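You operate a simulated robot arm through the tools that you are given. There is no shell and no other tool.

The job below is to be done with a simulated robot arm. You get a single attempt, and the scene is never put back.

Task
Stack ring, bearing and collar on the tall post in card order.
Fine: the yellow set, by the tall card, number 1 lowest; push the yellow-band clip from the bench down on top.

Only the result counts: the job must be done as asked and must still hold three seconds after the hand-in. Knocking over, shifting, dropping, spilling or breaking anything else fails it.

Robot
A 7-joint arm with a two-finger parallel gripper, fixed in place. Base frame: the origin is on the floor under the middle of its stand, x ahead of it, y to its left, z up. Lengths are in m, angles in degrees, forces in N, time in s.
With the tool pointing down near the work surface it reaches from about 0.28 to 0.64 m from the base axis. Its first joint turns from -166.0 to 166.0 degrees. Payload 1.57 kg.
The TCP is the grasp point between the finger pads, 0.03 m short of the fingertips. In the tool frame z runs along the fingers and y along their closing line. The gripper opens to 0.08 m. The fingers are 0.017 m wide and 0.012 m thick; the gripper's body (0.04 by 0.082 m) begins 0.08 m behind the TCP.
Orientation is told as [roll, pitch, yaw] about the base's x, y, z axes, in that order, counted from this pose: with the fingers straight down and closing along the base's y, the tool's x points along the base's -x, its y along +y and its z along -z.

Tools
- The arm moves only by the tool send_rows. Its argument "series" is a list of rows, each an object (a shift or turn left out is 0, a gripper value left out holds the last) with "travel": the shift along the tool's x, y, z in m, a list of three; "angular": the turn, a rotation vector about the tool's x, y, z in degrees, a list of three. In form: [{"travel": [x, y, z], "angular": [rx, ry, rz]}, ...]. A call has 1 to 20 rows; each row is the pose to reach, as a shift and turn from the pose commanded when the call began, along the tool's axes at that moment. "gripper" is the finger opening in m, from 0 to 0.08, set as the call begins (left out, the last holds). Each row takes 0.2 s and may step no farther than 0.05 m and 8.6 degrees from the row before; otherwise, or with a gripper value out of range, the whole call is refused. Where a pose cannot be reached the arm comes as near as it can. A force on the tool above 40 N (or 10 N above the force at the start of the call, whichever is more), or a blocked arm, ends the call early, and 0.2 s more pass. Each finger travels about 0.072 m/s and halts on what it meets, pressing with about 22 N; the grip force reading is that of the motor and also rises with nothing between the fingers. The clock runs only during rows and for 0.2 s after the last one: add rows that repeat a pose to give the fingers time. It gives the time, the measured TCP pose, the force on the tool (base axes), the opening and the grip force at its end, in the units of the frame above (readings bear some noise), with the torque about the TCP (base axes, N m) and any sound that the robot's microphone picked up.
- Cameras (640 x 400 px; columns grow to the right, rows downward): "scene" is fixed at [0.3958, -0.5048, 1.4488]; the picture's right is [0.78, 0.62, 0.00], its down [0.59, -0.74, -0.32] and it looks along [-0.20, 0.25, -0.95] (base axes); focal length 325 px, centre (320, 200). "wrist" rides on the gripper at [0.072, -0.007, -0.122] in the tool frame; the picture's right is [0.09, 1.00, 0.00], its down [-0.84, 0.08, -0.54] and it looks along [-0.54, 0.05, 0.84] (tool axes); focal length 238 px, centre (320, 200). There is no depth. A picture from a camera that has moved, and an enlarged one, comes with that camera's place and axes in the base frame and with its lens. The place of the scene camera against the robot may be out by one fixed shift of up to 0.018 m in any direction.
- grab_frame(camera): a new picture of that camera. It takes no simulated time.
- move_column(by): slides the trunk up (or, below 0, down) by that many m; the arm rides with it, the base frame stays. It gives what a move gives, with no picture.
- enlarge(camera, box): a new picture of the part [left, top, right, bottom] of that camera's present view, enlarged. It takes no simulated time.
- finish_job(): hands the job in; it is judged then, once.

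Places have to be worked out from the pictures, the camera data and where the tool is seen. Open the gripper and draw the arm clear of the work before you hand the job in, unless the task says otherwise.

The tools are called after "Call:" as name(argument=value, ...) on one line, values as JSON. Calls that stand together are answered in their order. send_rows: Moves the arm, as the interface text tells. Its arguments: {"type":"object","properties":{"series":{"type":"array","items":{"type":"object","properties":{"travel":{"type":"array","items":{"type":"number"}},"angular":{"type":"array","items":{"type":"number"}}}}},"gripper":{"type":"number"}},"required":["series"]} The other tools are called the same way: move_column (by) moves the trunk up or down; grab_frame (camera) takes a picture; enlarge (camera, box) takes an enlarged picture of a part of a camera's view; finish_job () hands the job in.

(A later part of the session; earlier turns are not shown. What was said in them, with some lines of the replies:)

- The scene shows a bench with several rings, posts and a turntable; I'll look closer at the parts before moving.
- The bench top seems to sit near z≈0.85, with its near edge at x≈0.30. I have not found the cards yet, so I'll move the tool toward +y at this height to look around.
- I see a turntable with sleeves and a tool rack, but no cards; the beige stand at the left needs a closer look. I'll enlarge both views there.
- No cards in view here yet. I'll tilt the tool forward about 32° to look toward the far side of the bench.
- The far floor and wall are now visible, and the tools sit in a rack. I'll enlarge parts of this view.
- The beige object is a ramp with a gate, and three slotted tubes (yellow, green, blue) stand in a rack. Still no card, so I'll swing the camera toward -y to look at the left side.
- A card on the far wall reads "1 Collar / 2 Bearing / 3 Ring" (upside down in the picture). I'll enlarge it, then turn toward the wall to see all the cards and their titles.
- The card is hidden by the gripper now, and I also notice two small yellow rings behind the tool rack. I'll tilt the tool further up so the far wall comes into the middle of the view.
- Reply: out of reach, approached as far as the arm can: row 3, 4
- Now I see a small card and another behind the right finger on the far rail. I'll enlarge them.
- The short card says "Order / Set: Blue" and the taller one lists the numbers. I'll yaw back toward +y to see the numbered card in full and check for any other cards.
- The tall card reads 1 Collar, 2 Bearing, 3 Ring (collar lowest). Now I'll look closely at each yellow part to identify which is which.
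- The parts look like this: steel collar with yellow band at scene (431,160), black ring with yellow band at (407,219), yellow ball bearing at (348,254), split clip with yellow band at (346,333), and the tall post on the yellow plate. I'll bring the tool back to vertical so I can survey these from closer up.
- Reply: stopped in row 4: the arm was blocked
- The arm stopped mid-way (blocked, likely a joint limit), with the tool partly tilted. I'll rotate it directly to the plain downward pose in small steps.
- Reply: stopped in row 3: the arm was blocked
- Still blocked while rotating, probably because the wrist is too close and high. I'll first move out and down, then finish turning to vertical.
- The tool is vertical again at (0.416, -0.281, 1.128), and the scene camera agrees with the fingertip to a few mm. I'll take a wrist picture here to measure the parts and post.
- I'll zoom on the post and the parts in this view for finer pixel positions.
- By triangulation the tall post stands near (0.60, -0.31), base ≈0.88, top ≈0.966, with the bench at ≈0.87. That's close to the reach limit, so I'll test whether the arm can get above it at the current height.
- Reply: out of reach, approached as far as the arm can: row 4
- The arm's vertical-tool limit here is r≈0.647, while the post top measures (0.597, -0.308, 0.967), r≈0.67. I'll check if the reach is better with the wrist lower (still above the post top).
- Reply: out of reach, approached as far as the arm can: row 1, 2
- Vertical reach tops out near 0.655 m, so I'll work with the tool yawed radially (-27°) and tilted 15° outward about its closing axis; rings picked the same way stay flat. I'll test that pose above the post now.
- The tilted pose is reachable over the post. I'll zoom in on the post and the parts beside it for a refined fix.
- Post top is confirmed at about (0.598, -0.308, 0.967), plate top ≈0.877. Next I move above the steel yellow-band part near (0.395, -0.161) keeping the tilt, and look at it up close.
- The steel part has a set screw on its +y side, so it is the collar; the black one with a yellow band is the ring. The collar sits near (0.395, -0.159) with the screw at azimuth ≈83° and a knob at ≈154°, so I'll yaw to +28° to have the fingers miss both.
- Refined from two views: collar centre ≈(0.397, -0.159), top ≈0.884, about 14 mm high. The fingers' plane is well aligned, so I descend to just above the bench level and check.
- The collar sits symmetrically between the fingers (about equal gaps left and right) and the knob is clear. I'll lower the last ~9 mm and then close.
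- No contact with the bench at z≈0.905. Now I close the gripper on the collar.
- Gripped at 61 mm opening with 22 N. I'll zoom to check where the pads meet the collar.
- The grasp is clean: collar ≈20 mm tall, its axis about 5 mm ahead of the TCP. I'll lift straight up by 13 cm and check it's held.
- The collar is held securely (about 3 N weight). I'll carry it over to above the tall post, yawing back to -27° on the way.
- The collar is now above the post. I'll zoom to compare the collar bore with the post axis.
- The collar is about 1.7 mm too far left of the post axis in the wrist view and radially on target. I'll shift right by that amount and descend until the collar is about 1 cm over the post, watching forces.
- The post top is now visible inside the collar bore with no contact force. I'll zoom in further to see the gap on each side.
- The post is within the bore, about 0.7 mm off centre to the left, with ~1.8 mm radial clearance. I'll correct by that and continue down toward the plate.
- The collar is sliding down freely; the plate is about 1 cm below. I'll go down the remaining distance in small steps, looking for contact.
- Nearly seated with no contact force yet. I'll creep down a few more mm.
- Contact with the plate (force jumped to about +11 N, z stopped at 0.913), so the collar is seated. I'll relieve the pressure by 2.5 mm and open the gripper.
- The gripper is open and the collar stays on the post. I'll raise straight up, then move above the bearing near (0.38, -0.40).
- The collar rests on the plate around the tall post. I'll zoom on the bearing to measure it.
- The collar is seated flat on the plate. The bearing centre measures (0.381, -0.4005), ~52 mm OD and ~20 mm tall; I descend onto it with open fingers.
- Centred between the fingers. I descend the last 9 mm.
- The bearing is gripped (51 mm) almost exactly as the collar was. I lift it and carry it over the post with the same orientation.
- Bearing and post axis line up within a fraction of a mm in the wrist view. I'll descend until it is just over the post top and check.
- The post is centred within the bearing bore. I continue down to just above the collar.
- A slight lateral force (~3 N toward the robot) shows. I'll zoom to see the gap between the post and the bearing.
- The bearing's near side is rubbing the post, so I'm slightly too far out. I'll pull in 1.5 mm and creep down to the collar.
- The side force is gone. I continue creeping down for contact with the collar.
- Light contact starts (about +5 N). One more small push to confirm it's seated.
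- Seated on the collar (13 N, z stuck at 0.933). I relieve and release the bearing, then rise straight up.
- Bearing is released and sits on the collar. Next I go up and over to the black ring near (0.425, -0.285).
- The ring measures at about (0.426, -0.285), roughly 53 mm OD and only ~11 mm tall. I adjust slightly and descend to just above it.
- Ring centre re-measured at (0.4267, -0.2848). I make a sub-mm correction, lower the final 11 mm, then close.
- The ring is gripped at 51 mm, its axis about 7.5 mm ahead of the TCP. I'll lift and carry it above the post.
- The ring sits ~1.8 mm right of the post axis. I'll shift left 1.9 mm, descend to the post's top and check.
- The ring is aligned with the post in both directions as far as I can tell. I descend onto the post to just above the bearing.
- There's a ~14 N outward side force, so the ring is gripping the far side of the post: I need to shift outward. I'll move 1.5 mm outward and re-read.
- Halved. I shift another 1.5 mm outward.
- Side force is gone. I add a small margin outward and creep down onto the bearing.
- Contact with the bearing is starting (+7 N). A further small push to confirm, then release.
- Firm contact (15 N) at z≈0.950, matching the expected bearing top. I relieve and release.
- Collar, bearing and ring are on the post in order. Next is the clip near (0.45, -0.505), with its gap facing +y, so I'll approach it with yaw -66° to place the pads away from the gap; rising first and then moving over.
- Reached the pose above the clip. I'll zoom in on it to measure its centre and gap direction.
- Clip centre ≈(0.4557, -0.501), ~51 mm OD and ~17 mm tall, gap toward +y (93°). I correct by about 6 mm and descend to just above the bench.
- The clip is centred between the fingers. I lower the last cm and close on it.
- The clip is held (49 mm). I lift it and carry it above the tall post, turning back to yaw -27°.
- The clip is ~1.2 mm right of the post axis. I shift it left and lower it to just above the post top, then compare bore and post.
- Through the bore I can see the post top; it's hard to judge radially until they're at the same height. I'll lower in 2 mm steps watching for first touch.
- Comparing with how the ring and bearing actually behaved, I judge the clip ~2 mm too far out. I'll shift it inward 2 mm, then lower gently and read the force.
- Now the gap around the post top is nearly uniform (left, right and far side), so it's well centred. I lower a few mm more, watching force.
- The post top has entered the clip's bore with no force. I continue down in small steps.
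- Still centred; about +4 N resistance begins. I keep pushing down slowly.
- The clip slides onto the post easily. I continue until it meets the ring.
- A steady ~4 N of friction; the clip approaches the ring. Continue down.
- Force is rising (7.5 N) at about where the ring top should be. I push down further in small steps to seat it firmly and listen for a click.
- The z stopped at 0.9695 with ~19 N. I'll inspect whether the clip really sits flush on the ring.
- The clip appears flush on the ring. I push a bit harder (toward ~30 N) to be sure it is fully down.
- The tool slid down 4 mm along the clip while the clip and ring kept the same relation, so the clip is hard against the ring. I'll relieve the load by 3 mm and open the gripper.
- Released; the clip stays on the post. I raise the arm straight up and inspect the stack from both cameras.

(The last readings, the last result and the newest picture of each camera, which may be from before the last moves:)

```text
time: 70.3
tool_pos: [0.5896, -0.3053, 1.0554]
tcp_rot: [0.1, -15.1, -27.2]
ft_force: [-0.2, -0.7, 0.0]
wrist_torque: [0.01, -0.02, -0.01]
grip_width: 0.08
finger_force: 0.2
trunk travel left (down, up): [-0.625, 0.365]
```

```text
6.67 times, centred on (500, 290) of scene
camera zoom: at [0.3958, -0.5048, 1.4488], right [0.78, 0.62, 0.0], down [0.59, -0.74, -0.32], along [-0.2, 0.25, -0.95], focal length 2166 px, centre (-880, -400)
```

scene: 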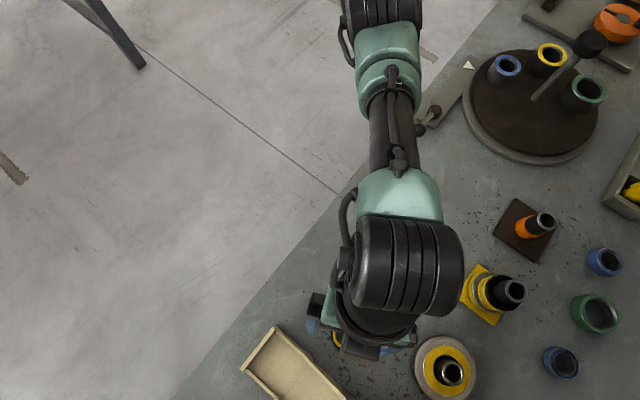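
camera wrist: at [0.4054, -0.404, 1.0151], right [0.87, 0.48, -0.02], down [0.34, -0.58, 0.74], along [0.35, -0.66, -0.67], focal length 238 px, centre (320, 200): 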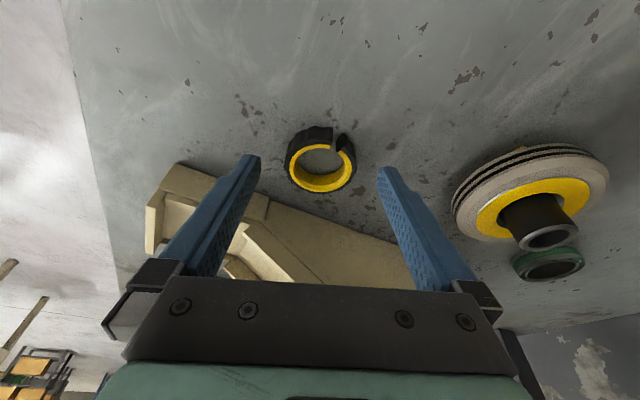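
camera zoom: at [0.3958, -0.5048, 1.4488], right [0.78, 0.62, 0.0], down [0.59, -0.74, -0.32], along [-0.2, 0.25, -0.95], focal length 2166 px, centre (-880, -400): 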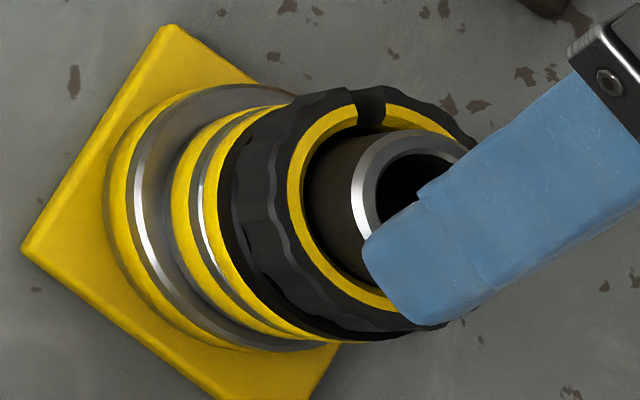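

The stack looks right: collar, bearing, ring, clip. I'll back the tool toward the robot and lower it for a flatter side view of the stack.

Call:
send_rows(series=[{"travel": [0.045, 0, 0]}, {"travel": [0.09, 0, 0]}, {"travel": [0.135, 0, 0.01]}, {"travel": [0.18, 0, 0.02]}, {"travel": [0.2, 0, 0.03]}])

Call:
grab_frame(camera="wrist")

Call:
grab_frame(camera="scene")

```text
time: 71.5
tool_pos: [0.426, -0.2211, 0.9743]
tcp_rot: [0.1, -15.1, -27.0]
ft_force: [0.8, 0.3, -0.1]
wrist_torque: [-0.04, -0.01, -0.04]
grip_width: 0.0799
finger_force: 0.1
trunk travel left (down, up): [-0.625, 0.365]
```

```text
taken
camera wrist: at [0.3324, -0.181, 1.0738], right [0.37, 0.93, -0.02], down [0.63, -0.23, 0.74], along [0.68, -0.29, -0.67], focal length 238 px, centre (320, 200)
```

wrist: 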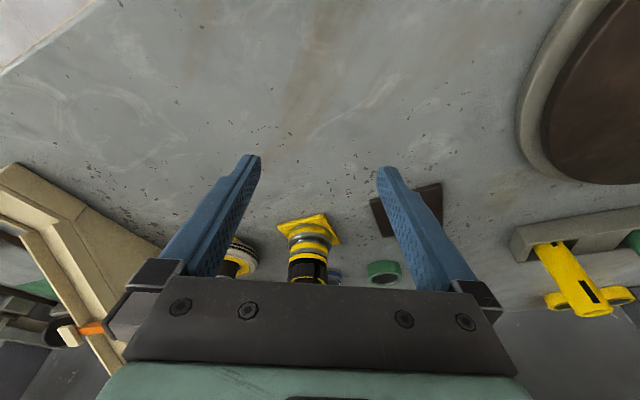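

```text
taken
```

scene: 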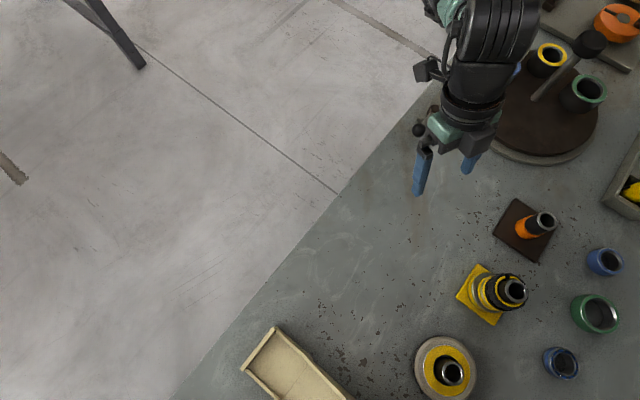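

Everything else is undisturbed. The stack is partly hidden by the palm; I'll tilt a further 16° forward for a better side view.

Call:
send_rows(series=[{"angular": [0, -8, 0]}, {"angular": [0, -16, 0]}])

Call:
grab_frame(camera="wrist")

Call:
enlarge(camera="wrist", box=[270, 120, 360, 220])

```text
time: 72.1
tool_pos: [0.425, -0.2214, 0.9742]
tcp_rot: [0.1, -31.2, -27.1]
ft_force: [-0.1, 1.4, 0.1]
wrist_torque: [-0.01, -0.01, 0.01]
grip_width: 0.0801
finger_force: 0.0
trunk travel left (down, up): [-0.625, 0.365]
```

```text
taken
camera wrist: at [0.3117, -0.1697, 1.0419], right [0.38, 0.92, -0.05], down [0.42, -0.13, 0.9], along [0.82, -0.36, -0.44], focal length 238 px, centre (320, 200)
```

wrist: 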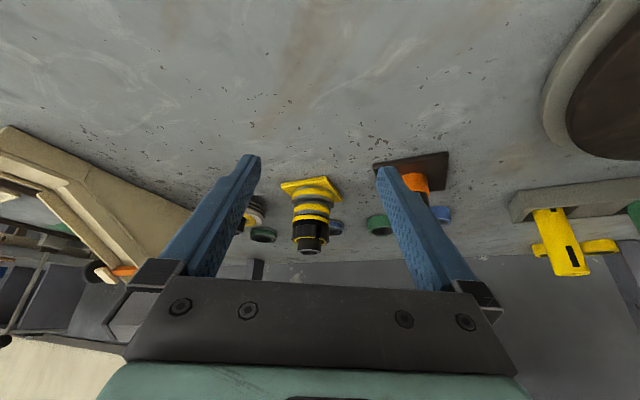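

```text
4.00 times, centred on (315, 170) of wrist
camera zoom: at [0.3117, -0.1697, 1.0419], right [0.38, 0.92, -0.05], down [0.42, -0.13, 0.9], along [0.82, -0.36, -0.44], focal length 953 px, centre (340, 320)
```

zoom: 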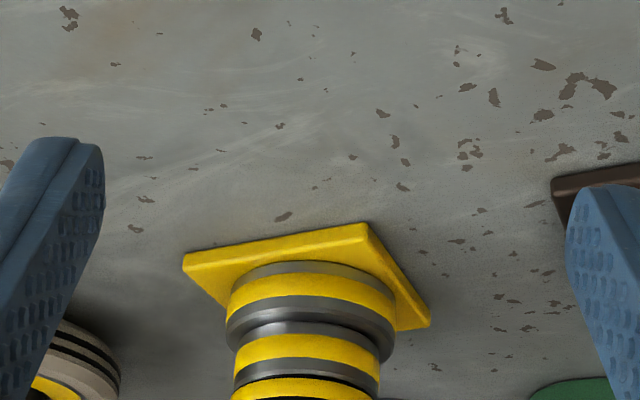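

Call:
enlarge(camera="wrist", box=[275, 170, 355, 260])

```text
4.44 times, centred on (315, 215) of wrist
camera zoom: at [0.3117, -0.1697, 1.0419], right [0.38, 0.92, -0.05], down [0.42, -0.13, 0.9], along [0.82, -0.36, -0.44], focal length 1059 px, centre (342, 133)
```

zoom: 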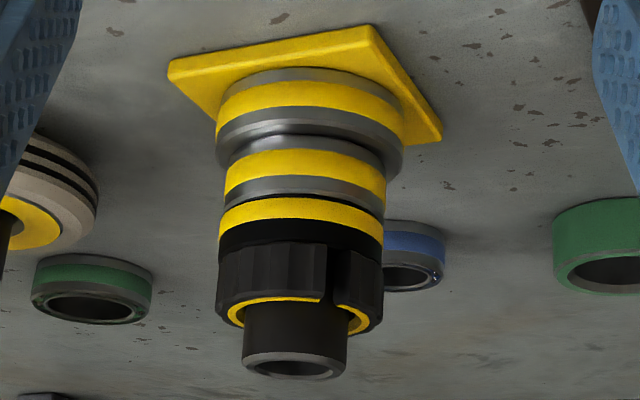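

Very clear side view: plate, collar, bearing, ring and clip appear tightly stacked. One more zoom at the interfaces to check for gaps.

Call:
enlarge(camera="wrist", box=[298, 205, 328, 245])

```text
10.00 times, centred on (313, 225) of wrist
camera zoom: at [0.3117, -0.1697, 1.0419], right [0.38, 0.92, -0.05], down [0.42, -0.13, 0.9], along [0.82, -0.36, -0.44], focal length 2384 px, centre (390, -50)
```

zoom: 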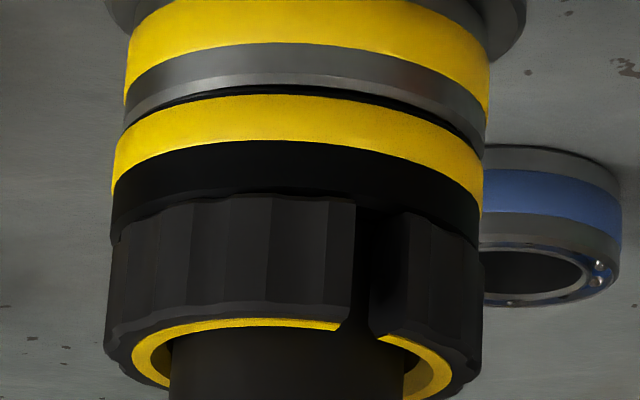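

The parts are flush: collar, bearing, ring, clip. I draw the open gripper up and back, clear of the work.

Call:
send_rows(series=[{"travel": [0.0029, 0.0082, -0.0386], "angular": [0, 4, 0]}, {"travel": [0.0058, 0.0164, -0.0772], "angular": [0, 8, 0]}, {"travel": [0.0086, 0.0245, -0.1157], "angular": [0, 12, 0]}, {"travel": [0.0115, 0.0327, -0.1543], "angular": [0, 16, 0]}])

Call:
grab_frame(camera="scene")

Call:
grab_frame(camera="wrist")

```text
time: 73.1
tool_pos: [0.3597, -0.1508, 1.1004]
tcp_rot: [0.0, -15.1, -27.0]
ft_force: [-0.4, 0.2, -0.6]
wrist_torque: [0.0, -0.04, 0.0]
grip_width: 0.08
finger_force: 0.0
trunk travel left (down, up): [-0.625, 0.365]
```

```text
taken
```

scene: 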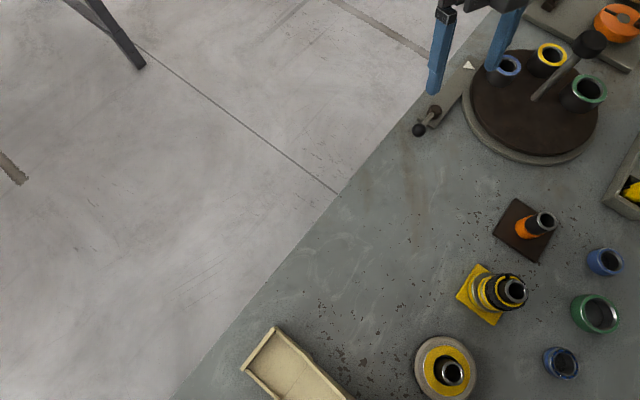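

```text
taken
camera wrist: at [0.2672, -0.1096, 1.2006], right [0.37, 0.93, -0.02], down [0.63, -0.23, 0.74], along [0.68, -0.29, -0.67], focal length 238 px, centre (320, 200)
```

wrist: 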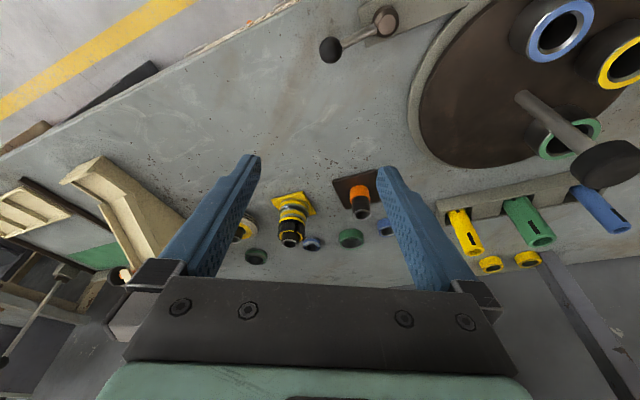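

The finished stack stands upright: collar, bearing, ring, then the clip on top. The rest of the scene is unchanged, the gripper is open and the arm is clear, so I hand the job in.

Call:
finish_job()

```text
The job is handed in.
```

The yellow collar, bearing and ring are on the tall post (yellow plate). The yellow-band clip is pushed down on top of them, and I've handed the job in.

- **Order:** the tall card reads 1 Collar, 2 Bearing, 3 Ring, so the collar is lowest. The small card beside it says "Order / Set: Blue", but I used the yellow set as you asked.
- **Parts used:** the collar is the steel piece with a yellow band and a set screw. The ring is the black piece with a yellow band. The clip is the black split ring with yellow inside that was lying loose on the bench.
- **Clip:** I pressed it down at about 19 N until it stopped against the ring. The fingers then slid down the clip instead of moving it, and I heard no click. A final close-up showed no visible gaps in the stack.
- **Everything else:** nothing else looked moved in the last pictures. The gripper is open and the arm is clear of the work.
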